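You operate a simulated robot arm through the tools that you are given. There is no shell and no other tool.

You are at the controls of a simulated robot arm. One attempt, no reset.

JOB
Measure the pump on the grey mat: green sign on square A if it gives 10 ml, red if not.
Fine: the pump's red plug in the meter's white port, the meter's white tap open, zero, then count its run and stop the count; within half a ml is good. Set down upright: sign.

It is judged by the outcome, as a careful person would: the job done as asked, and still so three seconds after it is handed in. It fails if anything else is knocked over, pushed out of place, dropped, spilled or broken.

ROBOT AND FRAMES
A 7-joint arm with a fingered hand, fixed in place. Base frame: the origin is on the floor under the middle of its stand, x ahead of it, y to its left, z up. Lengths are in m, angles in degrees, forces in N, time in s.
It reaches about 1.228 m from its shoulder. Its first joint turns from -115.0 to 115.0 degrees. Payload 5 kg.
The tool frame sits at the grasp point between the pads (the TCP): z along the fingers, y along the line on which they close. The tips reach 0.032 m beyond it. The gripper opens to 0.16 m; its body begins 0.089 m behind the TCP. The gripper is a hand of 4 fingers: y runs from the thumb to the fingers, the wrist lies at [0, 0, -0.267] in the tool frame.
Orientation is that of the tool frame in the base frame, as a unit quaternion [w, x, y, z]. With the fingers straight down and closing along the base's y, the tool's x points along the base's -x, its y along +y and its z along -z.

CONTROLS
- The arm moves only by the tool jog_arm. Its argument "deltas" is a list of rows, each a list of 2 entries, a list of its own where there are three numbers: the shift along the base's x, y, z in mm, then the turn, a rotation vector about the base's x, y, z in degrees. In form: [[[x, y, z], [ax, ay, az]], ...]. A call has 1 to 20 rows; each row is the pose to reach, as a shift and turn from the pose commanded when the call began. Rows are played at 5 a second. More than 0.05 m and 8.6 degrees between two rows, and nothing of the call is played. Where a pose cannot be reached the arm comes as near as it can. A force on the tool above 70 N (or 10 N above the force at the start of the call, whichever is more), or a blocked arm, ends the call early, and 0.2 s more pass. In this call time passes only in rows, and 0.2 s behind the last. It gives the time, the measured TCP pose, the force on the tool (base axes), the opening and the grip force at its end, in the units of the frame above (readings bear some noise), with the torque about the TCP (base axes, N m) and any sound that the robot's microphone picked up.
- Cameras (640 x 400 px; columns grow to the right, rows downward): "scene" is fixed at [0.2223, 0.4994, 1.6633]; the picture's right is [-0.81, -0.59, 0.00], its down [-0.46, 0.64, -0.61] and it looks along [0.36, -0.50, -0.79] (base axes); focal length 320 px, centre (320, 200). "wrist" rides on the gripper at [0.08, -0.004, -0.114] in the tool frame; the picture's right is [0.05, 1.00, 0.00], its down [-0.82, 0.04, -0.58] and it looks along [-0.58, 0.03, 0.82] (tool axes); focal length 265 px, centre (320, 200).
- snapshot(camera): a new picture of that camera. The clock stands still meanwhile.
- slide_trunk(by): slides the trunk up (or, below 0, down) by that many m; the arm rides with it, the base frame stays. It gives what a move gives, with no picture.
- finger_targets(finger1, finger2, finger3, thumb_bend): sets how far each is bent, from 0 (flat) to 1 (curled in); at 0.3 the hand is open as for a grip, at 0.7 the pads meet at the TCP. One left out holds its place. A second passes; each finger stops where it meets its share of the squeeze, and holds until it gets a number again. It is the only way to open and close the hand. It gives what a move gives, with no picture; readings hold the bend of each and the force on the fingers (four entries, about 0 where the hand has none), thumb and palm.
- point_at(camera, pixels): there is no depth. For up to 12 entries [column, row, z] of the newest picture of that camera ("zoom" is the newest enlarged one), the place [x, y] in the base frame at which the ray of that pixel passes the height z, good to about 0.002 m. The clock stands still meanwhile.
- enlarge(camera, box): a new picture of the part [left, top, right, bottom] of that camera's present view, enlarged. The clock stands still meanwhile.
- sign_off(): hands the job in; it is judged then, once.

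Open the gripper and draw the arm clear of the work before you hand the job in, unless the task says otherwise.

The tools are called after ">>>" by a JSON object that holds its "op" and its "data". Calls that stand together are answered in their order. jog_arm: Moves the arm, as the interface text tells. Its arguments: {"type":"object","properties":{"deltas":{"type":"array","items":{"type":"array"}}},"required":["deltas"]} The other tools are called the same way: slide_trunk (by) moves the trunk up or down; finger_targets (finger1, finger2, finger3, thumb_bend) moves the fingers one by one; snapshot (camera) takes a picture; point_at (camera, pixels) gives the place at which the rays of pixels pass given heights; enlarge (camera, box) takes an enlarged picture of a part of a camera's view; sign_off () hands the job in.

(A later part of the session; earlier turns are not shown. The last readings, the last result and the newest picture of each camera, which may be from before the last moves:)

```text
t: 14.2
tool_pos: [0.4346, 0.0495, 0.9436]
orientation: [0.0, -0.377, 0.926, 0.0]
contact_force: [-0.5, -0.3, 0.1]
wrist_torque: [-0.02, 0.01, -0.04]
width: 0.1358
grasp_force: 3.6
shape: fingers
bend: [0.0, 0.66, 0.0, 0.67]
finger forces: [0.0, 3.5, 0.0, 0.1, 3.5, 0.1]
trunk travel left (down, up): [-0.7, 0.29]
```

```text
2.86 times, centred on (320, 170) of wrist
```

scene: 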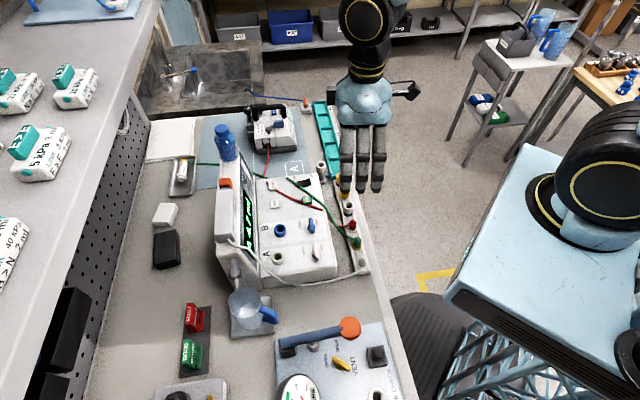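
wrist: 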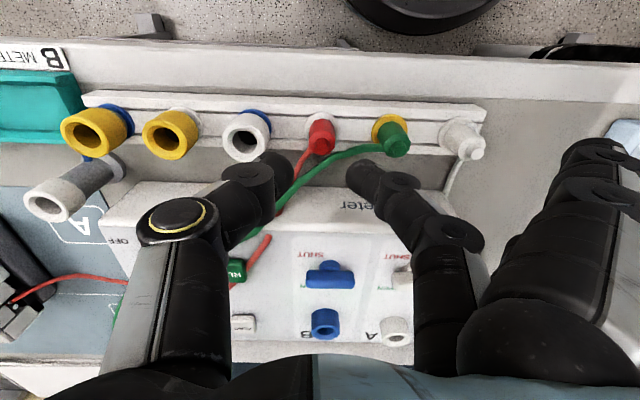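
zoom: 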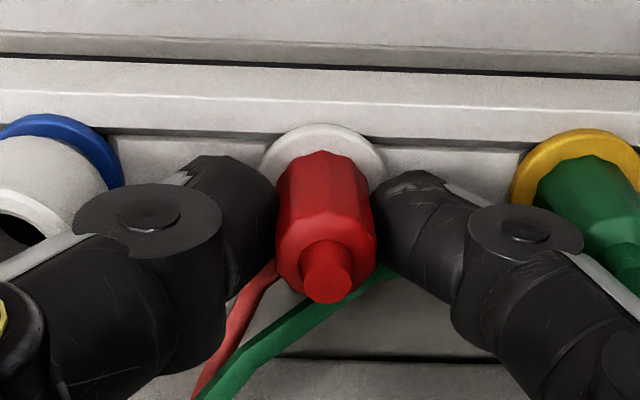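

>>> {"op": "finger_targets", "data": {"finger2": 0.75, "thumb_bend": 0.685}}

>>> {"op": "enlarge", "data": {"camera": "wrist", "box": [220, 100, 420, 240]}}

```text
t: 15.2
tool_pos: [0.432, 0.0492, 0.9425]
orientation: [0.0, -0.377, 0.926, 0.0]
contact_force: [0.5, 0.4, 0.0]
wrist_torque: [-0.02, -0.02, -0.02]
width: 0.1396
grasp_force: 7.8
shape: fingers
bend: [0.0, 0.71, 0.0, 0.66]
finger forces: [0.1, 7.9, 0.0, 0.1, 8.2, 0.0]
trunk travel left (down, up): [-0.7, 0.29]
```

```text
2.86 times, centred on (320, 170) of wrist
```

zoom: 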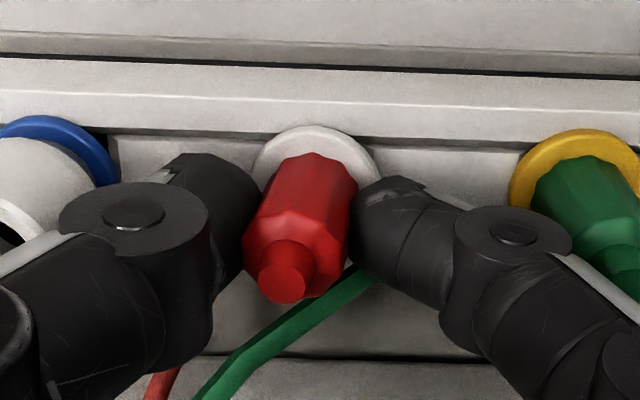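

Now it leans the other way (nub (285,275)). Balanced commands should be about finger 0.725, thumb 0.70.

>>> {"op": "finger_targets", "data": {"finger2": 0.725, "thumb_bend": 0.705}}

>>> {"op": "enlarge", "data": {"camera": "wrist", "box": [220, 100, 420, 240]}}

```text
t: 16.2
tool_pos: [0.4343, 0.0499, 0.9431]
orientation: [0.0, -0.376, 0.927, 0.0]
contact_force: [-1.2, 0.2, -0.1]
wrist_torque: [0.01, -0.01, 0.02]
width: 0.1371
grasp_force: 7.2
shape: fingers
bend: [0.0, 0.7, 0.0, 0.68]
finger forces: [0.0, 7.4, 0.1, 0.0, 7.5, 0.1]
trunk travel left (down, up): [-0.7, 0.29]
```

```text
2.86 times, centred on (320, 170) of wrist
```

zoom: 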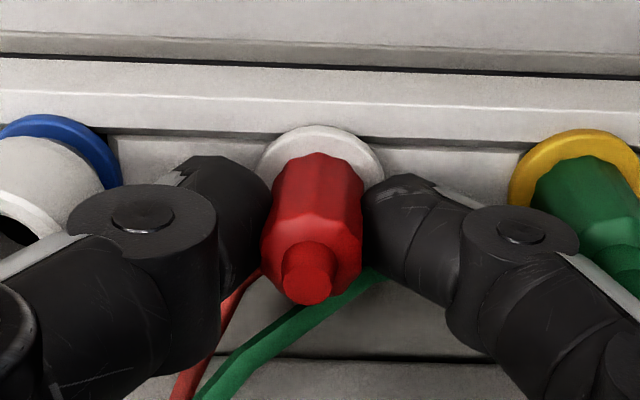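

>>> {"op": "finger_targets", "data": {"finger2": 0.725, "thumb_bend": 0.715}}

>>> {"op": "enlarge", "data": {"camera": "wrist", "box": [220, 100, 420, 240]}}

```text
t: 17.2
tool_pos: [0.4331, 0.0502, 0.9432]
orientation: [0.0, -0.377, 0.926, 0.0]
contact_force: [-0.2, 0.2, -0.1]
wrist_torque: [-0.01, -0.02, -0.01]
width: 0.1359
grasp_force: 8.0
shape: fingers
bend: [0.0, 0.69, 0.0, 0.68]
finger forces: [0.1, 7.9, 0.1, 0.0, 8.0, 0.0]
trunk travel left (down, up): [-0.7, 0.29]
```

```text
2.86 times, centred on (320, 170) of wrist
```

zoom: 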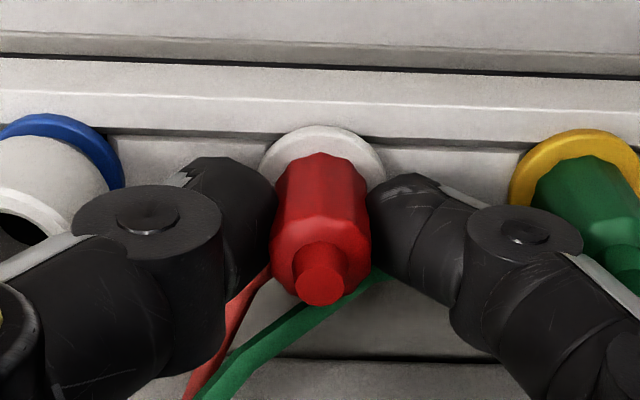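

The plug is now upright and held with 8 N. I lift slowly, 40 mm.

>>> {"op": "jog_arm", "data": {"deltas": [[[0, 0, 3], [0, 0, 0]], [[0, 0, 8], [0, 0, 0]], [[0, 0, 14], [0, 0, 0]], [[0, 0, 22], [0, 0, 0]], [[0, 0, 30], [0, 0, 0]], [[0, 0, 40], [0, 0, 0]]]}}

>>> {"op": "snapshot", "data": {"camera": "wrist"}}

>>> {"op": "enlarge", "data": {"camera": "scene", "box": [310, 160, 410, 280]}}

```text
t: 18.6
tool_pos: [0.4335, 0.0504, 0.9838]
orientation: [0.0, -0.375, 0.927, 0.0]
contact_force: [-0.1, 0.2, -0.4]
wrist_torque: [0.01, -0.02, -0.01]
width: 0.1357
grasp_force: 8.4
shape: fingers
bend: [0.0, 0.69, 0.0, 0.68]
finger forces: [0.0, 7.9, 0.0, 0.1, 8.0, 0.0]
trunk travel left (down, up): [-0.7, 0.29]
```

```text
taken
```

wrist: 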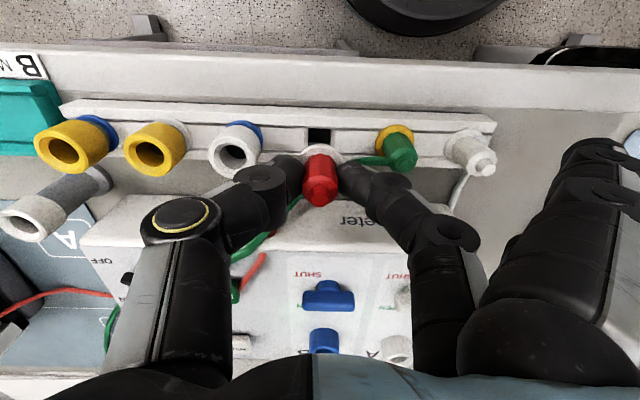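

```text
3.33 times, centred on (360, 220) of scene
```

zoom: 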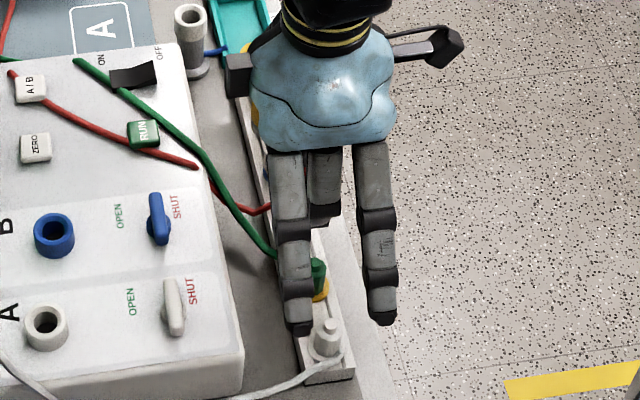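

The plug and its white collar came up, leaving a square hole in the rack at (318,135). I zoom for its tilt and lift further to see the pin.

>>> {"op": "jog_arm", "data": {"deltas": [[[0, 0, 30], [0, 0, 0]], [[0, 0, 60], [0, 0, 0]], [[0, 0, 90], [0, 0, 0]]]}}

>>> {"op": "enlarge", "data": {"camera": "wrist", "box": [220, 100, 420, 240]}}

>>> {"op": "enlarge", "data": {"camera": "scene", "box": [310, 140, 410, 260]}}

```text
t: 19.4
tool_pos: [0.434, 0.0496, 1.074]
orientation: [0.001, -0.376, 0.927, 0.0]
contact_force: [-1.2, 0.2, 0.2]
wrist_torque: [0.05, 0.01, 0.0]
width: 0.1357
grasp_force: 7.9
shape: fingers
bend: [0.0, 0.69, 0.0, 0.68]
finger forces: [0.0, 7.9, 0.0, 0.0, 8.0, 0.0]
trunk travel left (down, up): [-0.7, 0.29]
```

```text
2.86 times, centred on (320, 170) of wrist
```

zoom: 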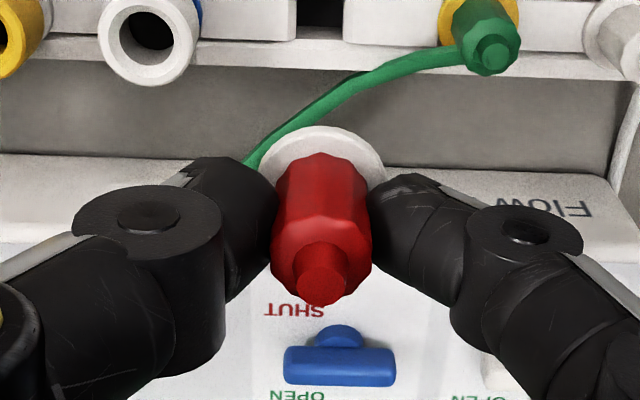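

```text
3.33 times, centred on (360, 200) of scene
```

zoom: 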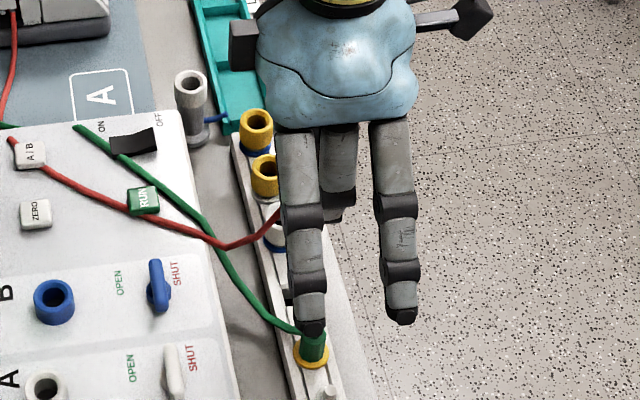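

The plug hangs straight (nub zoom (321,286), on the TCP axis). I carry it to above port A at about [0.518, 0.262], staying at z≈1.09.

>>> {"op": "jog_arm", "data": {"deltas": [[[14, 35, 5], [0, 0, 0]], [[28, 70, 10], [0, 0, 0]], [[42, 106, 15], [0, 0, 0]], [[56, 141, 16], [0, 0, 0]], [[70, 177, 16], [0, 0, 0]], [[78, 197, 16], [0, 0, 0]], [[84, 212, 16], [0, 0, 0]]]}}

>>> {"op": "snapshot", "data": {"camera": "wrist"}}

>>> {"op": "snapshot", "data": {"camera": "scene"}}

>>> {"op": "enlarge", "data": {"camera": "wrist", "box": [220, 100, 420, 240]}}

>>> {"op": "enlarge", "data": {"camera": "scene", "box": [220, 150, 360, 300]}}

```text
t: 21.0
tool_pos: [0.5187, 0.2637, 1.0905]
orientation: [0.0, -0.376, 0.927, 0.0]
contact_force: [-0.5, -0.2, -0.4]
wrist_torque: [0.0, 0.02, 0.02]
width: 0.1355
grasp_force: 8.3
shape: fingers
bend: [0.0, 0.69, 0.0, 0.68]
finger forces: [0.0, 7.8, 0.0, 0.1, 7.9, 0.1]
trunk travel left (down, up): [-0.7, 0.29]
```

```text
taken
```

wrist: 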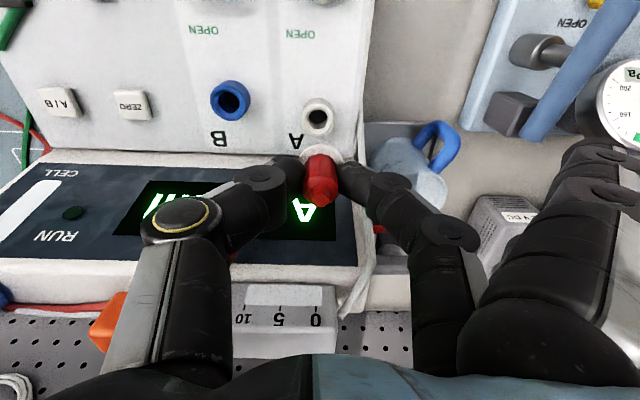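

```text
taken
```

scene: 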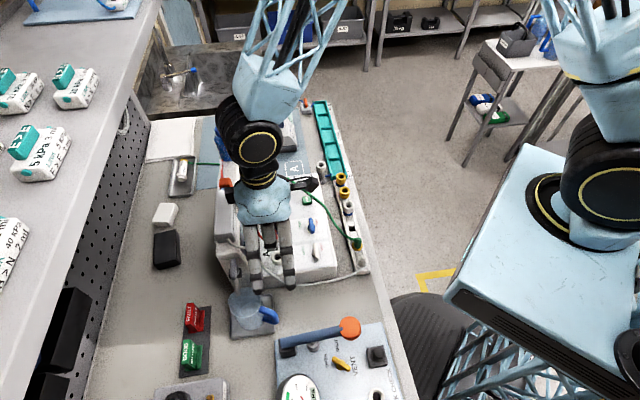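

```text
2.86 times, centred on (320, 170) of wrist
```

zoom: 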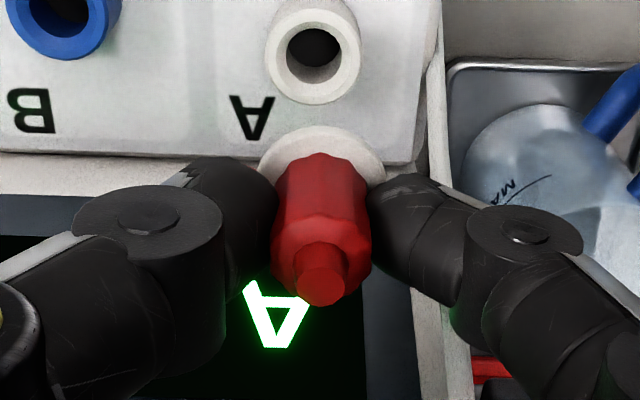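

```text
2.67 times, centred on (290, 225) of scene
```

zoom: 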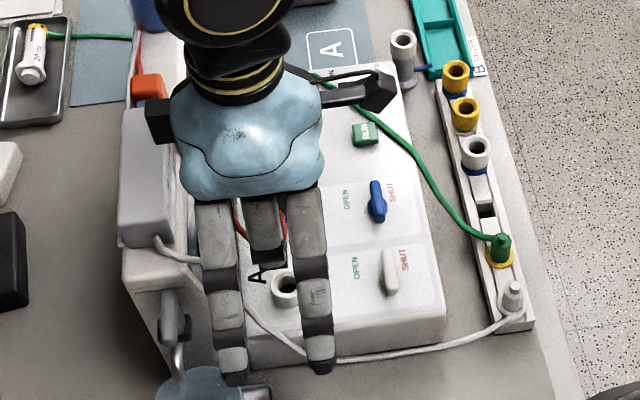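

Port A's rim is at wrist (317.6,117.6) versus the expected (320,120.4) for directly below, so I shift about (0,-3.4) mm and lower to z≈1.06 to check again.

>>> {"op": "jog_arm", "data": {"deltas": [[[0, -3.4, -5], [0, 0, 0]], [[0, -3.4, -15], [0, 0, 0]], [[0, -3.4, -30], [0, 0, 0]]]}}

>>> {"op": "enlarge", "data": {"camera": "wrist", "box": [220, 100, 420, 240]}}

>>> {"op": "enlarge", "data": {"camera": "scene", "box": [240, 200, 340, 300]}}

```text
t: 21.8
tool_pos: [0.5173, 0.2596, 1.0591]
orientation: [0.0, -0.377, 0.926, 0.0]
contact_force: [-0.6, 0.5, -0.3]
wrist_torque: [-0.03, 0.0, 0.0]
width: 0.1355
grasp_force: 7.7
shape: fingers
bend: [0.0, 0.69, 0.0, 0.68]
finger forces: [0.0, 7.7, 0.1, 0.0, 8.0, 0.0]
trunk travel left (down, up): [-0.7, 0.29]
```

```text
2.86 times, centred on (320, 170) of wrist
```

zoom: 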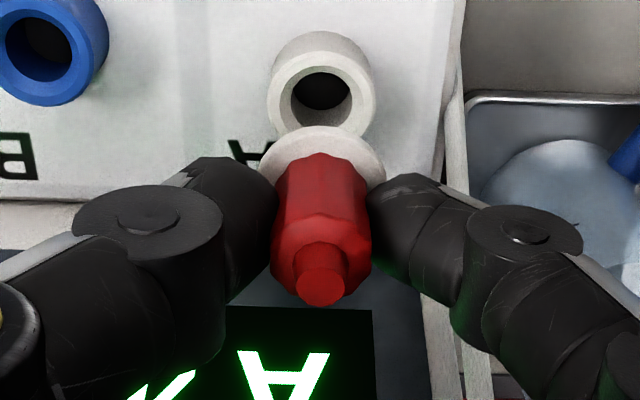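

```text
4.00 times, centred on (290, 250) of scene
```

zoom: 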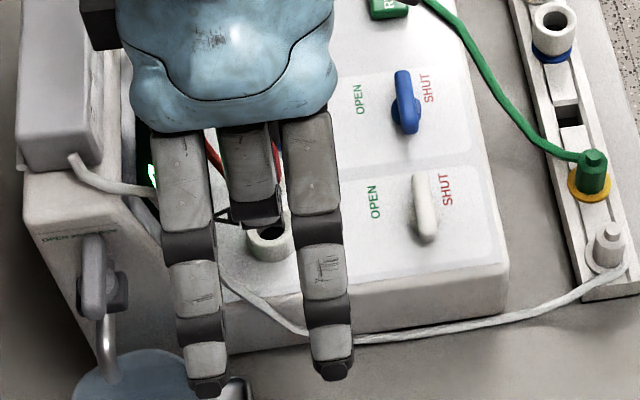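

The rim centre is now at (320.5,132.2) vs expected (320,132.9): aligned. I descend slowly in small steps and watch the force.

>>> {"op": "jog_arm", "data": {"deltas": [[[0, 0, -5], [0, 0, 0]], [[0, 0, -10], [0, 0, 0]], [[0, 0, -15], [0, 0, 0]], [[0, 0, -20], [0, 0, 0]], [[0, 0, -24], [0, 0, 0]]]}}

>>> {"op": "enlarge", "data": {"camera": "wrist", "box": [220, 100, 420, 240]}}

```text
t: 23.0
tool_pos: [0.5183, 0.2593, 1.0354]
orientation: [0.0, -0.377, 0.926, 0.0]
contact_force: [-0.8, 0.1, 0.0]
wrist_torque: [-0.02, 0.01, -0.01]
width: 0.1356
grasp_force: 8.2
shape: fingers
bend: [0.0, 0.69, 0.0, 0.68]
finger forces: [0.0, 7.8, 0.0, 0.0, 7.9, 0.0]
trunk travel left (down, up): [-0.7, 0.29]
```

```text
2.86 times, centred on (320, 170) of wrist
```

zoom: 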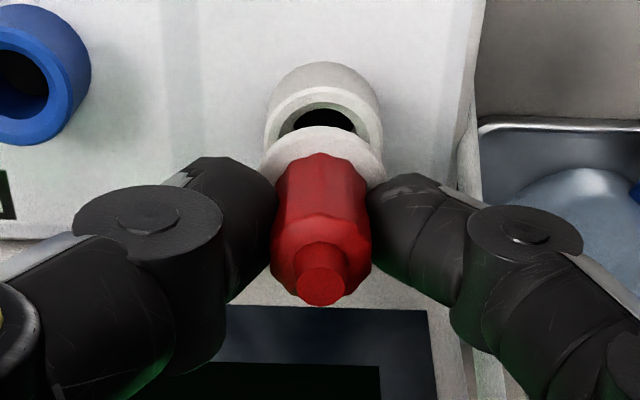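

Columns match (port centre 324, collar centre 322). I continue down 8 mm gently.

>>> {"op": "jog_arm", "data": {"deltas": [[[0, 0, -3], [0, 0, 0]], [[0, 0, -6], [0, 0, 0]], [[0, 0, -9], [0, 0, 0]]]}}

>>> {"op": "enlarge", "data": {"camera": "wrist", "box": [220, 100, 420, 240]}}

```text
t: 23.8
tool_pos: [0.5174, 0.2583, 1.0268]
orientation: [0.0, -0.376, 0.926, 0.0]
contact_force: [0.9, -0.3, 0.0]
wrist_torque: [-0.01, -0.02, 0.0]
width: 0.1358
grasp_force: 8.0
shape: fingers
bend: [0.0, 0.69, 0.0, 0.68]
finger forces: [0.0, 7.8, 0.1, 0.0, 7.8, 0.0]
trunk travel left (down, up): [-0.7, 0.29]
```

```text
2.86 times, centred on (320, 170) of wrist
```

zoom: 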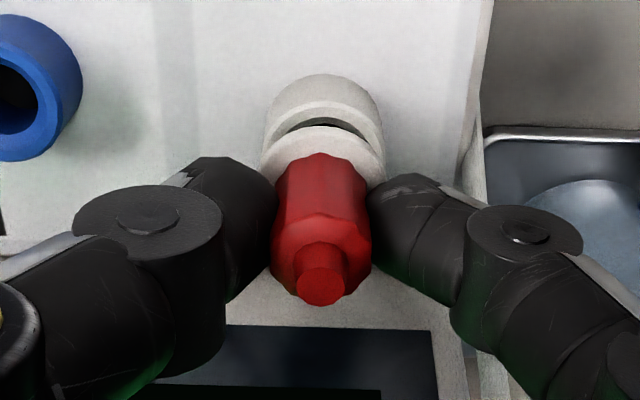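

Still no contact force. I continue down 6 mm in 2 mm rows.

>>> {"op": "jog_arm", "data": {"deltas": [[[0, 0, -2], [0, 0, 0]], [[0, 0, -4], [0, 0, 0]], [[0, 0, -6], [0, 0, 0]]]}}

>>> {"op": "enlarge", "data": {"camera": "wrist", "box": [220, 100, 420, 240]}}

```text
t: 24.6
tool_pos: [0.5183, 0.2589, 1.0207]
orientation: [0.0, -0.376, 0.927, 0.0]
contact_force: [-0.8, -0.2, 0.1]
wrist_torque: [0.02, 0.01, 0.01]
width: 0.136
grasp_force: 6.8
shape: fingers
bend: [0.0, 0.69, 0.0, 0.68]
finger forces: [0.0, 8.1, 0.0, 0.0, 7.9, 0.0]
trunk travel left (down, up): [-0.7, 0.29]
```

```text
2.86 times, centred on (320, 170) of wrist
```

zoom: 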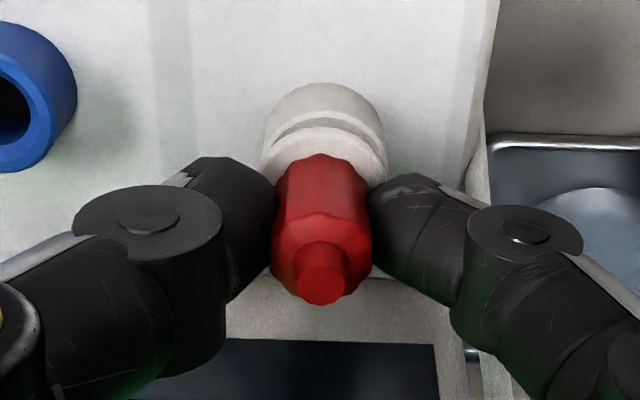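

>>> {"op": "jog_arm", "data": {"deltas": [[[0, 0, -1.5], [0, 0, 0]], [[0, 0, -3], [0, 0, 0]]]}}

>>> {"op": "enlarge", "data": {"camera": "wrist", "box": [220, 100, 420, 240]}}

```text
t: 25.2
tool_pos: [0.518, 0.2596, 1.0182]
orientation: [-0.001, -0.376, 0.927, -0.001]
contact_force: [-1.3, 0.8, -1.8]
wrist_torque: [0.06, 0.0, -0.01]
width: 0.1353
grasp_force: 8.3
shape: fingers
bend: [0.0, 0.69, 0.0, 0.68]
finger forces: [0.0, 8.2, 0.0, 0.1, 7.7, 0.1]
trunk travel left (down, up): [-0.7, 0.29]
```

```text
2.86 times, centred on (320, 170) of wrist
```

zoom: 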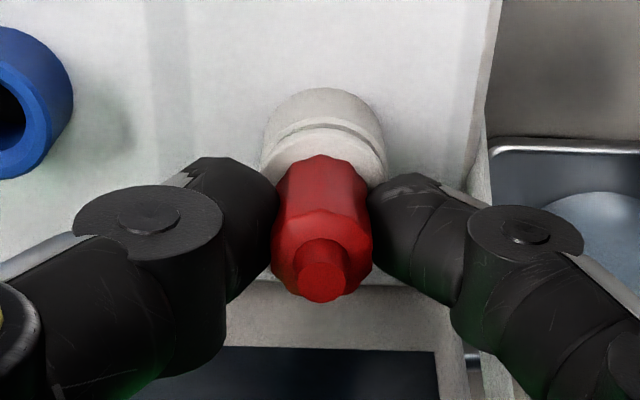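

The collar edge drifts (125→130) and the nub up slightly, so the pin touches the hole's aisle side. I shift 1.4 mm toward the display and continue down 3 mm.

>>> {"op": "jog_arm", "data": {"deltas": [[[1, 1, 0], [0, 0, 0]], [[1, 1, -1.5], [0, 0, 0]], [[1, 1, -3], [0, 0, 0]]]}}

>>> {"op": "enlarge", "data": {"camera": "wrist", "box": [220, 100, 420, 240]}}

```text
t: 26.0
tool_pos: [0.5182, 0.2599, 1.0157]
orientation: [-0.001, -0.376, 0.927, 0.0]
contact_force: [-0.5, -0.3, -0.8]
wrist_torque: [0.01, 0.01, 0.02]
width: 0.1356
grasp_force: 7.7
shape: fingers
bend: [0.0, 0.69, 0.0, 0.68]
finger forces: [0.1, 7.9, 0.0, 0.0, 8.0, 0.0]
trunk travel left (down, up): [-0.7, 0.29]
```

```text
2.86 times, centred on (320, 170) of wrist
```

zoom: 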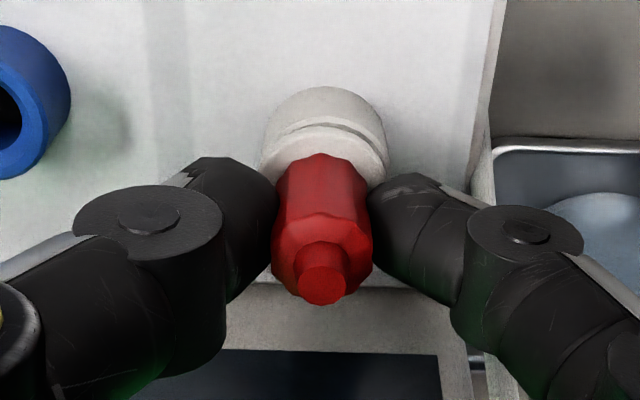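

Restored upright (nub row 286), force near zero. Continue down 4 mm.

>>> {"op": "jog_arm", "data": {"deltas": [[[0, 0, -1.5], [0, 0, 0]], [[0, 0, -3], [0, 0, 0]], [[0, 0, -4], [0, 0, 0]]]}}

>>> {"op": "enlarge", "data": {"camera": "wrist", "box": [220, 100, 420, 240]}}

```text
t: 26.8
tool_pos: [0.5196, 0.26, 1.0096]
orientation: [0.0, -0.375, 0.927, 0.0]
contact_force: [-0.2, 0.0, 0.3]
wrist_torque: [-0.01, 0.01, 0.01]
width: 0.1356
grasp_force: 7.4
shape: fingers
bend: [0.0, 0.69, 0.0, 0.68]
finger forces: [0.0, 7.8, 0.1, 0.0, 8.0, 0.0]
trunk travel left (down, up): [-0.7, 0.29]
```

```text
2.86 times, centred on (320, 170) of wrist
```

zoom: 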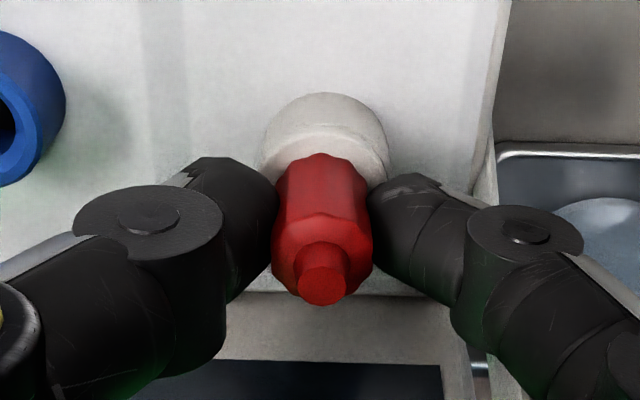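

>>> {"op": "jog_arm", "data": {"deltas": [[[0, 0, -1], [0, 0, 0]], [[0, 0, -2], [0, 0, 0]], [[0, 0, -3], [0, 0, 0]]]}}

>>> {"op": "enlarge", "data": {"camera": "wrist", "box": [220, 100, 420, 240]}}

```text
t: 27.6
tool_pos: [0.5184, 0.259, 1.0064]
orientation: [-0.001, -0.376, 0.926, 0.0]
contact_force: [0.1, 0.4, 0.3]
wrist_torque: [0.05, -0.02, -0.04]
width: 0.1354
grasp_force: 7.7
shape: fingers
bend: [0.0, 0.69, 0.0, 0.68]
finger forces: [0.0, 8.1, 0.1, 0.0, 7.9, 0.1]
trunk travel left (down, up): [-0.7, 0.29]
```

```text
2.86 times, centred on (320, 170) of wrist
```

zoom: 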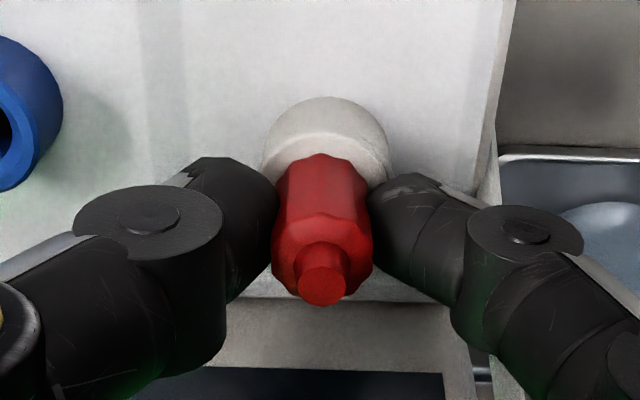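

>>> {"op": "jog_arm", "data": {"deltas": [[[0, 0, -1], [0, 0, 0]], [[0, 0, -2], [0, 0, 0]], [[0, 0, -3], [0, 0, 0]]]}}

>>> {"op": "enlarge", "data": {"camera": "wrist", "box": [220, 100, 420, 240]}}

```text
t: 28.4
tool_pos: [0.5202, 0.2588, 1.0054]
orientation: [0.001, -0.376, 0.927, 0.001]
contact_force: [1.8, 1.0, 13.9]
wrist_torque: [0.08, -0.04, 0.0]
width: 0.1349
grasp_force: 10.5
shape: fingers
bend: [0.0, 0.7, 0.0, 0.69]
finger forces: [0.1, 10.7, 0.0, 0.0, 11.2, 0.0]
trunk travel left (down, up): [-0.7, 0.29]
```

```text
2.86 times, centred on (320, 170) of wrist
```

zoom: 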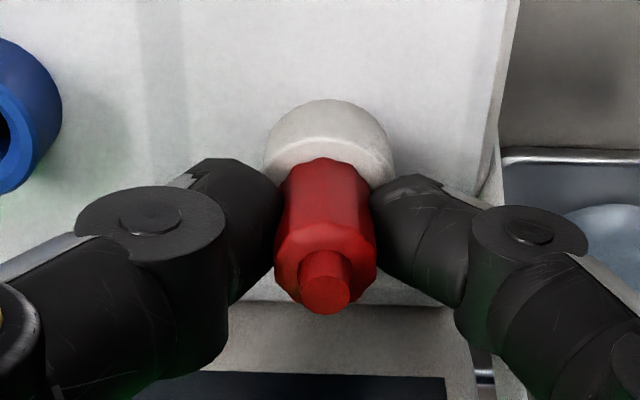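

A firm 14 N reaction at TCP z≈1.0055: the collar seems to be on the rim. I zoom in to check for a gap.

>>> {"op": "enlarge", "data": {"camera": "wrist", "box": [295, 125, 365, 215]}}

>>> {"op": "enlarge", "data": {"camera": "scene", "box": [255, 215, 335, 285]}}

```text
4.44 times, centred on (330, 170) of wrist
```

zoom: 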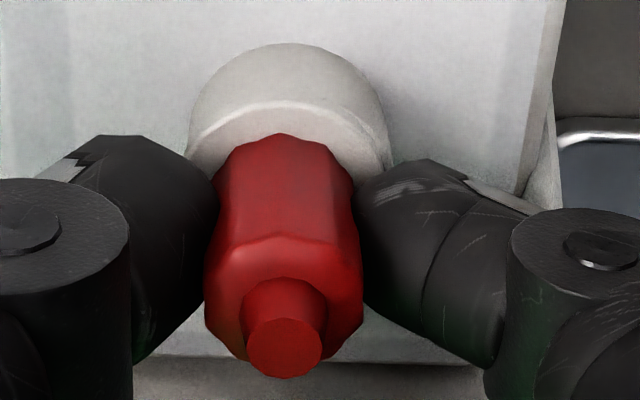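

```text
5.71 times, centred on (295, 250) of scene
```

zoom: 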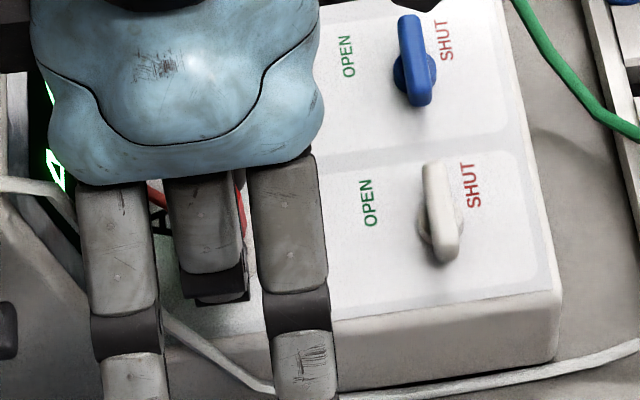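

The collar looks flush on the rim. I press a bit more to make sure it is fully home.

>>> {"op": "jog_arm", "data": {"deltas": [[[0, 0, -1], [0, 0, 0]], [[0, 0, -2.5], [0, 0, 0]]]}}

>>> {"op": "enlarge", "data": {"camera": "wrist", "box": [295, 125, 365, 215]}}

```text
t: 29.0
tool_pos: [0.5182, 0.259, 1.0035]
orientation: [0.0, -0.376, 0.927, 0.0]
contact_force: [2.5, 1.9, 23.3]
wrist_torque: [0.14, 0.03, -0.03]
width: 0.1349
grasp_force: 15.7
shape: fingers
bend: [0.0, 0.71, 0.0, 0.69]
finger forces: [0.0, 17.7, 0.0, 0.0, 13.2, 0.1]
trunk travel left (down, up): [-0.7, 0.29]
```

```text
4.44 times, centred on (330, 170) of wrist
```

zoom: 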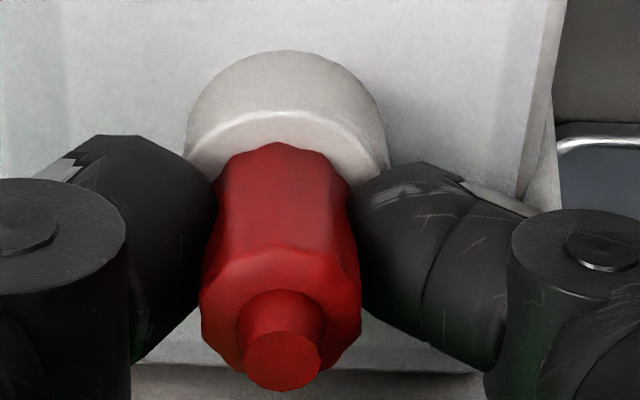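

Bottomed out at 23 N. I relieve the push by raising 3 mm and open thumb and middle finger.

>>> {"op": "jog_arm", "data": {"deltas": [[[0, 0, 2], [0, 0, 0]], [[0, 0, 4], [0, 0, 0]]]}}

>>> {"op": "finger_targets", "data": {"finger2": 0.6, "thumb_bend": 0.6}}

>>> {"op": "enlarge", "data": {"camera": "wrist", "box": [220, 100, 420, 240]}}

```text
t: 29.6
tool_pos: [0.5193, 0.2598, 1.0053]
orientation: [-0.001, -0.376, 0.927, -0.001]
contact_force: [0.9, 0.3, 2.0]
wrist_torque: [0.0, -0.03, 0.01]
width: 0.1351
grasp_force: 8.0
shape: fingers
bend: [0.0, 0.7, 0.0, 0.69]
finger forces: [0.0, 7.8, 0.1, 0.0, 7.9, 0.1]
trunk travel left (down, up): [-0.7, 0.29]
```

```text
t: 30.6
tool_pos: [0.5196, 0.2601, 1.005]
orientation: [0.0, -0.377, 0.926, 0.0]
contact_force: [0.3, 0.2, -0.7]
wrist_torque: [0.0, -0.01, -0.02]
width: 0.1474
grasp_force: 0.0
shape: fingers
bend: [0.0, 0.6, 0.0, 0.6]
finger forces: [0.0, 0.0, 0.0, 0.1, 0.0, 0.0]
trunk travel left (down, up): [-0.7, 0.29]
```

```text
2.86 times, centred on (320, 170) of wrist
```

zoom: 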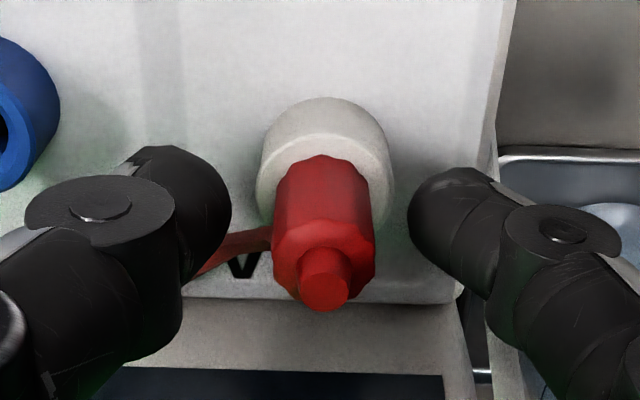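

The plug stands upright in the white port. I raise the hand straight up 100 mm.

>>> {"op": "jog_arm", "data": {"deltas": [[[0, 0, 15], [0, 0, 0]], [[0, 0, 35], [0, 0, 0]], [[0, 0, 60], [0, 0, 0]], [[0, 0, 80], [0, 0, 0]], [[0, 0, 100], [0, 0, 0]]]}}

>>> {"op": "snapshot", "data": {"camera": "wrist"}}

>>> {"op": "enlarge", "data": {"camera": "wrist", "box": [250, 0, 400, 150]}}

>>> {"op": "enlarge", "data": {"camera": "scene", "box": [220, 190, 360, 290]}}

```text
t: 31.8
tool_pos: [0.5189, 0.258, 1.1061]
orientation: [0.0, -0.377, 0.926, 0.0]
contact_force: [0.5, -0.6, -0.2]
wrist_torque: [-0.01, -0.01, 0.02]
width: 0.1476
grasp_force: 0.0
shape: fingers
bend: [0.0, 0.6, 0.0, 0.6]
finger forces: [0.1, 0.0, 0.0, 0.0, 0.1, 0.1]
trunk travel left (down, up): [-0.7, 0.29]
```

```text
taken
```

wrist: 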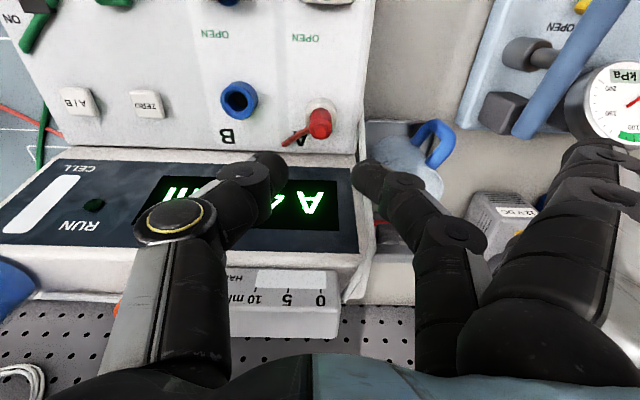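

```text
2.67 times, centred on (325, 75) of wrist
```

zoom: 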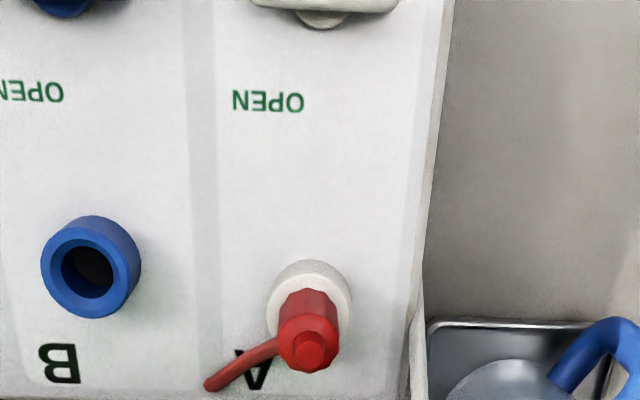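

```text
4.00 times, centred on (290, 240) of scene
```

zoom: 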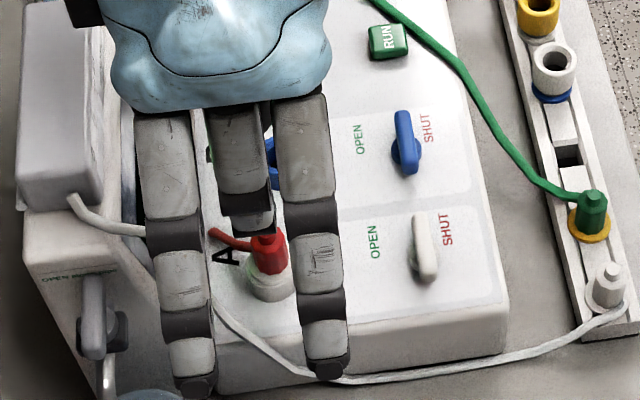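

The red plug is seated in port A. Next is the white tap at about [0.453, 0.194, 0.964]; I move up and over it, away from the hand pump, before reshaping the hand.

>>> {"op": "jog_arm", "data": {"deltas": [[[0, 0, 35], [0, 0, 0]], [[-20, -20, 60], [0, 0, 0]], [[-45, -43, 90], [0, 0, 0]], [[-66, -64, 105], [0, 0, 0]]]}}

>>> {"op": "finger_targets", "data": {"finger1": 1.0, "finger3": 1.0}}

>>> {"op": "jog_arm", "data": {"deltas": [[[0, 0, 0], [0, 0, -8]], [[0, 0, 0], [0, 0, -16]], [[0, 0, 0], [0, 0, -24]], [[0, 0, 0], [0, 0, -32]], [[0, 0, 0], [0, 0, -40]], [[0, 0, 0], [0, 0, -48]], [[0, 0, 0], [0, 0, -56]], [[0, 0, 0], [0, 0, -64]], [[0, 0, 0], [0, 0, -72]], [[0, 0, 0], [0, 0, -80]], [[0, 0, 0], [0, 0, -88]], [[0, 0, 0], [0, 0, -90]]]}}

>>> {"op": "snapshot", "data": {"camera": "wrist"}}

>>> {"op": "snapshot", "data": {"camera": "scene"}}

```text
t: 32.8
tool_pos: [0.4546, 0.1963, 1.2103]
orientation: [0.0, -0.376, 0.927, 0.0]
contact_force: [0.0, -0.5, 0.6]
wrist_torque: [-0.01, -0.06, -0.02]
width: 0.1474
grasp_force: 0.1
shape: fingers
bend: [0.0, 0.6, 0.0, 0.6]
finger forces: [0.0, 0.0, 0.1, 0.1, 0.1, 0.1]
trunk travel left (down, up): [-0.7, 0.29]
```

```text
t: 33.8
tool_pos: [0.4546, 0.1957, 1.211]
orientation: [-0.001, -0.376, 0.926, 0.0]
contact_force: [-0.3, -0.1, -0.2]
wrist_torque: [0.02, -0.01, -0.01]
width: 0.0552
grasp_force: 0.0
shape: fingers
bend: [1.0, 0.6, 1.0, 0.6]
finger forces: [0.0, 0.0, 0.0, 0.0, 0.1, 0.0]
trunk travel left (down, up): [-0.7, 0.29]
```

```text
t: 36.4
tool_pos: [0.4528, 0.1962, 1.2106]
orientation: [0.0, 0.39, 0.921, -0.001]
contact_force: [-0.9, -0.3, 0.9]
wrist_torque: [-0.02, 0.03, 0.01]
width: 0.0553
grasp_force: 0.0
shape: fingers
bend: [1.0, 0.6, 1.0, 0.6]
finger forces: [0.0, 0.0, 0.0, 0.1, 0.1, 0.0]
trunk travel left (down, up): [-0.7, 0.29]
```

```text
taken
```

wrist: 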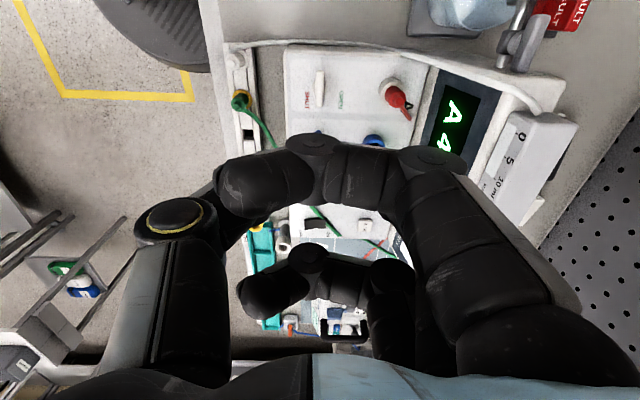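

```text
taken
```

scene: 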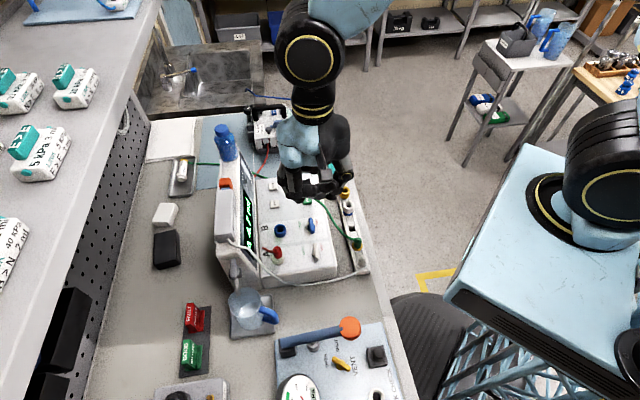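

Rotated to ψ≈-46°. The tap bar appears at wrist (319.5,89), about where "directly below TCP" should be. I zoom for an accurate reading.

>>> {"op": "enlarge", "data": {"camera": "wrist", "box": [280, 50, 420, 140]}}

>>> {"op": "enlarge", "data": {"camera": "scene", "box": [230, 200, 350, 290]}}

```text
4.44 times, centred on (350, 95) of wrist
```

zoom: 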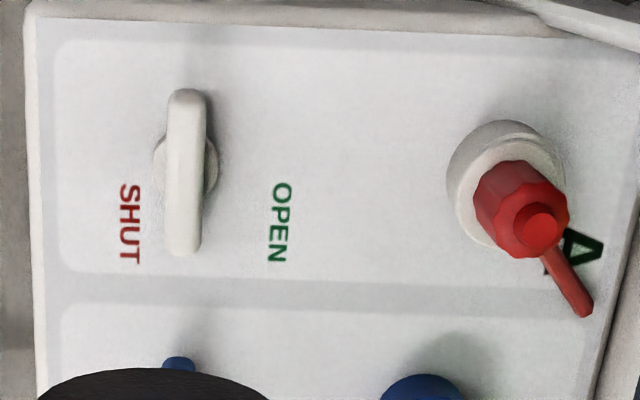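

```text
4.44 times, centred on (290, 245) of scene
```

zoom: 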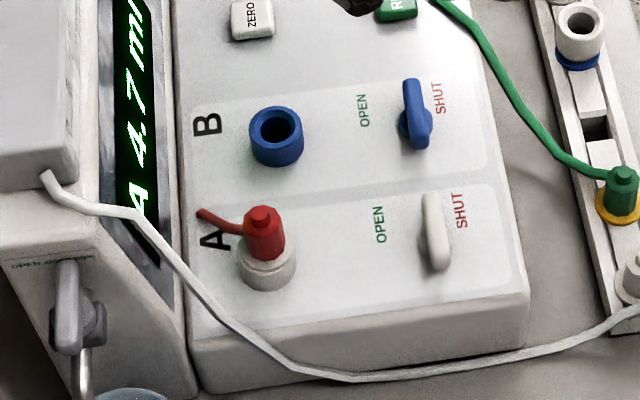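

The bar is directly below; triangulation puts its top at z≈0.975 and the panel at z≈0.957. I descend to TCP z≈1.01 first and check.

>>> {"op": "jog_arm", "data": {"deltas": [[[-1.7, 1.9, -45], [0, 0, 0]], [[-1.7, 1.9, -90], [0, 0, 0]], [[-1.7, 1.9, -130], [0, 0, 0]], [[-1.7, 1.9, -165], [0, 0, 0]], [[-1.7, 1.9, -190], [0, 0, 0]], [[-1.7, 1.9, -200], [0, 0, 0]]]}}

>>> {"op": "snapshot", "data": {"camera": "wrist"}}

>>> {"op": "enlarge", "data": {"camera": "scene", "box": [230, 170, 370, 290]}}

```text
t: 37.8
tool_pos: [0.4517, 0.1978, 1.0088]
orientation: [0.001, 0.389, 0.921, 0.0]
contact_force: [-0.2, -0.7, 1.5]
wrist_torque: [-0.02, 0.03, 0.01]
width: 0.0556
grasp_force: 0.2
shape: fingers
bend: [1.0, 0.6, 1.0, 0.6]
finger forces: [0.0, 0.1, 0.0, 0.1, 0.1, 0.0]
trunk travel left (down, up): [-0.7, 0.29]
```

```text
taken
```

wrist: 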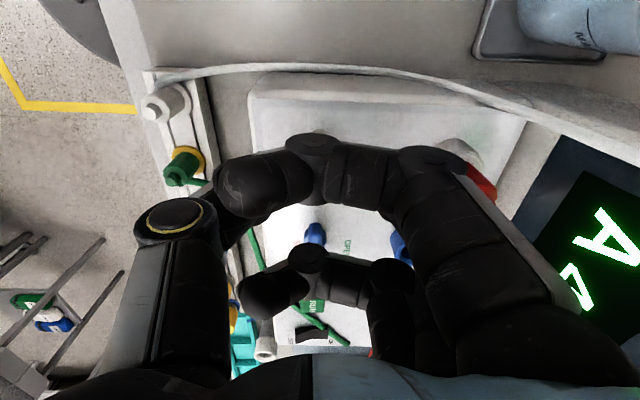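

```text
3.33 times, centred on (300, 230) of scene
```

zoom: 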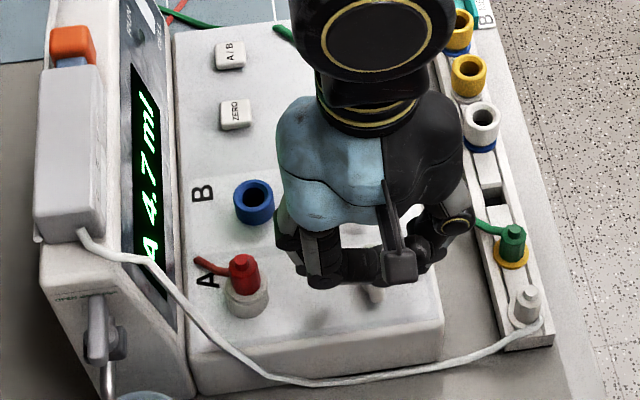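

Hand is clear of the plug. I lower another 12 mm so the fingertips straddle the bar, and close.

>>> {"op": "jog_arm", "data": {"deltas": [[[0, 0, -4], [0, 0, 0]], [[0, 0, -8], [0, 0, 0]], [[0, 0, -12], [0, 0, 0]]]}}

>>> {"op": "finger_targets", "data": {"finger2": 0.67, "thumb_bend": 0.67}}

>>> {"op": "enlarge", "data": {"camera": "scene", "box": [270, 200, 370, 280]}}

```text
t: 38.6
tool_pos: [0.4522, 0.1984, 0.9986]
orientation: [0.0, 0.39, 0.921, 0.001]
contact_force: [0.2, -0.6, -0.1]
wrist_torque: [0.02, -0.02, 0.04]
width: 0.0554
grasp_force: 0.1
shape: fingers
bend: [1.0, 0.6, 1.0, 0.6]
finger forces: [0.0, 0.1, 0.0, 0.0, 0.0, 0.0]
trunk travel left (down, up): [-0.7, 0.29]
```

```text
t: 39.6
tool_pos: [0.4512, 0.1978, 1.0009]
orientation: [0.0, 0.389, 0.921, 0.0]
contact_force: [-0.6, 0.5, -0.4]
wrist_torque: [0.0, 0.03, -0.03]
width: 0.0517
grasp_force: 0.0
shape: fingers
bend: [1.0, 0.67, 1.0, 0.67]
finger forces: [0.0, 0.0, 0.0, 0.0, 0.1, 0.0]
trunk travel left (down, up): [-0.7, 0.29]
```

```text
5.00 times, centred on (320, 240) of scene
```

zoom: 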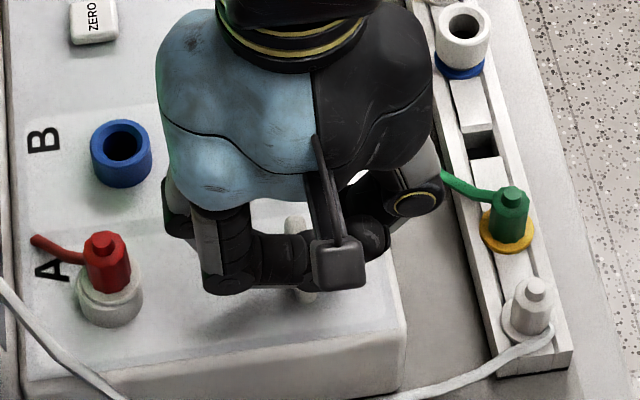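

Not yet in contact; I close further.

>>> {"op": "finger_targets", "data": {"finger2": 0.76, "thumb_bend": 0.76}}

>>> {"op": "enlarge", "data": {"camera": "scene", "box": [270, 200, 370, 280]}}

>>> {"op": "snapshot", "data": {"camera": "wrist"}}

```text
t: 40.6
tool_pos: [0.4515, 0.197, 0.9989]
orientation: [0.0, 0.389, 0.921, 0.0]
contact_force: [-3.0, -2.5, 5.2]
wrist_torque: [-0.07, 0.13, 0.01]
width: 0.0494
grasp_force: 6.4
shape: fingers
bend: [1.0, 0.74, 1.0, 0.73]
finger forces: [0.0, 0.0, 0.1, 0.1, 12.3, 0.0]
trunk travel left (down, up): [-0.7, 0.29]
```

```text
5.00 times, centred on (320, 240) of scene
```

zoom: 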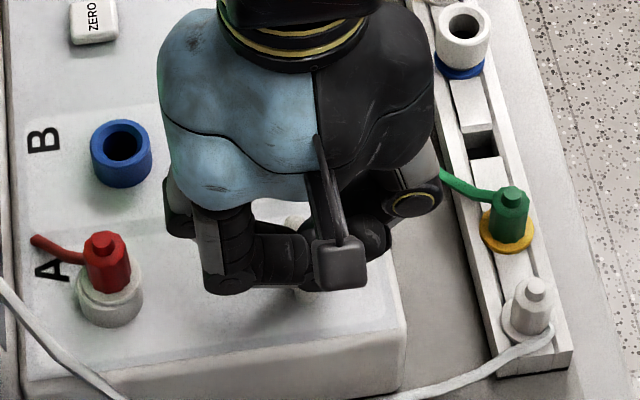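

```text
taken
```

wrist: 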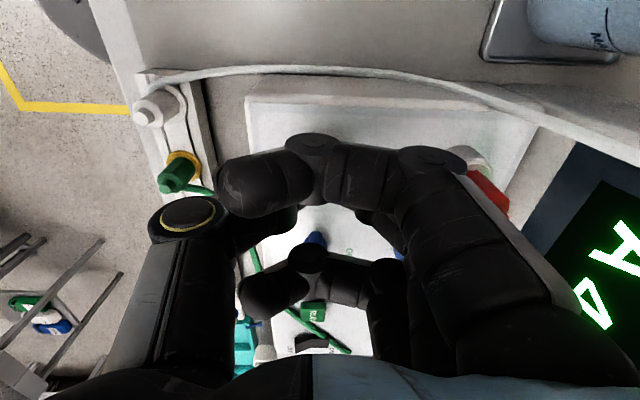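

Only the thumb touches (12 N), with too little overlap. I reopen, lower by feel toward the panel, then close again.

>>> {"op": "finger_targets", "data": {"finger2": 0.63, "thumb_bend": 0.63}}

>>> {"op": "jog_arm", "data": {"deltas": [[[0, 0, -2], [0, 0, 0]], [[0, 0, -4], [0, 0, 0]], [[0, 0, -6], [0, 0, 0]]]}}

```text
t: 41.6
tool_pos: [0.4524, 0.1984, 0.9993]
orientation: [0.0, 0.389, 0.921, 0.0]
contact_force: [0.2, -0.3, -0.6]
wrist_torque: [0.03, 0.03, -0.03]
width: 0.0536
grasp_force: 0.1
shape: fingers
bend: [1.0, 0.63, 1.0, 0.63]
finger forces: [0.0, 0.0, 0.0, 0.1, 0.0, 0.0]
trunk travel left (down, up): [-0.7, 0.29]
```

```text
t: 42.4
tool_pos: [0.4515, 0.1985, 0.9933]
orientation: [-0.001, 0.389, 0.921, 0.0]
contact_force: [-0.2, -1.3, -0.3]
wrist_torque: [0.0, 0.0, 0.0]
width: 0.0538
grasp_force: 0.1
shape: fingers
bend: [1.0, 0.63, 1.0, 0.63]
finger forces: [0.0, 0.0, 0.1, 0.1, 0.0, 0.1]
trunk travel left (down, up): [-0.7, 0.29]
```

>>> {"op": "jog_arm", "data": {"deltas": [[[0, 0, -2], [0, 0, 0]], [[0, 0, -4], [0, 0, 0]]]}}

>>> {"op": "enlarge", "data": {"camera": "scene", "box": [270, 200, 370, 280]}}

```text
t: 43.0
tool_pos: [0.4513, 0.1975, 0.9891]
orientation: [0.0, 0.389, 0.921, 0.0]
contact_force: [-0.4, -0.1, 0.8]
wrist_torque: [0.0, -0.02, 0.0]
width: 0.0536
grasp_force: 0.1
shape: fingers
bend: [1.0, 0.63, 1.0, 0.63]
finger forces: [0.0, 0.0, 0.1, 0.0, 0.0, 0.0]
trunk travel left (down, up): [-0.7, 0.29]
```

```text
5.00 times, centred on (320, 240) of scene
```

zoom: 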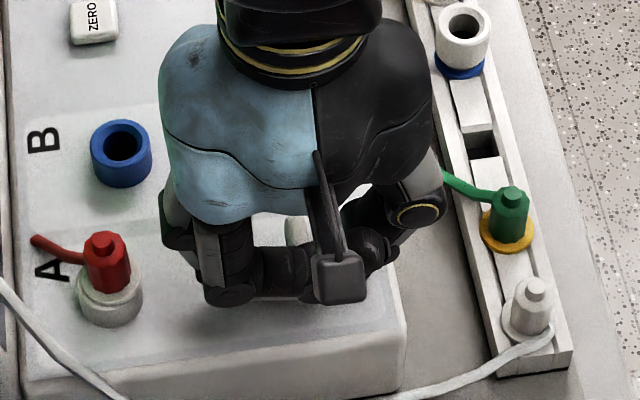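

No panel contact yet at TCP 0.989. Lower 3 mm more, then close on the bar.

>>> {"op": "jog_arm", "data": {"deltas": [[[0, 0, -1.5], [0, 0, 0]], [[0, 0, -3], [0, 0, 0]]]}}

>>> {"op": "finger_targets", "data": {"finger2": 0.72, "thumb_bend": 0.72}}

>>> {"op": "enlarge", "data": {"camera": "scene", "box": [270, 200, 370, 280]}}

```text
t: 43.6
tool_pos: [0.4512, 0.1969, 0.9883]
orientation: [0.002, 0.389, 0.921, 0.001]
contact_force: [-2.2, -1.9, 35.3]
wrist_torque: [-0.52, 0.58, 0.01]
width: 0.0528
grasp_force: 17.3
shape: fingers
bend: [1.0, 0.64, 1.0, 0.64]
finger forces: [0.0, 5.9, 0.0, 0.0, 29.3, 0.0]
trunk travel left (down, up): [-0.7, 0.29]
```

```text
t: 44.6
tool_pos: [0.4507, 0.197, 0.9856]
orientation: [0.0, 0.389, 0.921, -0.001]
contact_force: [-3.8, -2.4, 4.6]
wrist_torque: [-0.04, 0.11, -0.03]
width: 0.0504
grasp_force: 7.1
shape: fingers
bend: [1.0, 0.7, 1.0, 0.69]
finger forces: [0.0, 3.9, 0.0, 0.1, 9.9, 0.1]
trunk travel left (down, up): [-0.7, 0.29]
```

```text
5.00 times, centred on (320, 240) of scene
```

zoom: 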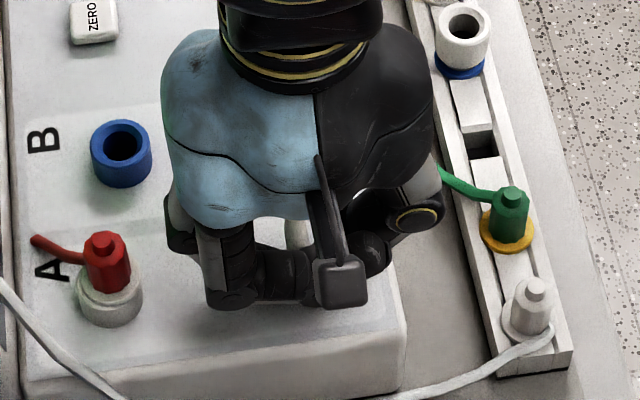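

The tips touched the panel (35 N peak, now relieved); both now grip the bar (3.9 / 9.9 N). I raise 1.5 mm and even out the squeeze.

>>> {"op": "jog_arm", "data": {"deltas": [[[0, 0, 1.5], [0, 0, 0]]]}}

>>> {"op": "finger_targets", "data": {"finger2": 0.77, "thumb_bend": 0.73}}

```text
t: 45.0
tool_pos: [0.4511, 0.1987, 0.9863]
orientation: [0.0, 0.389, 0.921, -0.001]
contact_force: [-2.6, -0.6, -1.6]
wrist_torque: [0.01, 0.04, -0.03]
width: 0.0508
grasp_force: 5.6
shape: fingers
bend: [1.0, 0.71, 1.0, 0.69]
finger forces: [0.1, 3.9, 0.0, 0.0, 6.2, 0.1]
trunk travel left (down, up): [-0.7, 0.29]
```

```text
t: 46.0
tool_pos: [0.4507, 0.197, 0.988]
orientation: [0.0, 0.388, 0.921, 0.0]
contact_force: [-0.8, 1.3, -3.3]
wrist_torque: [0.03, 0.0, -0.01]
width: 0.0508
grasp_force: 8.9
shape: fingers
bend: [1.0, 0.72, 1.0, 0.69]
finger forces: [0.1, 9.2, 0.0, 0.1, 8.1, 0.1]
trunk travel left (down, up): [-0.7, 0.29]
```

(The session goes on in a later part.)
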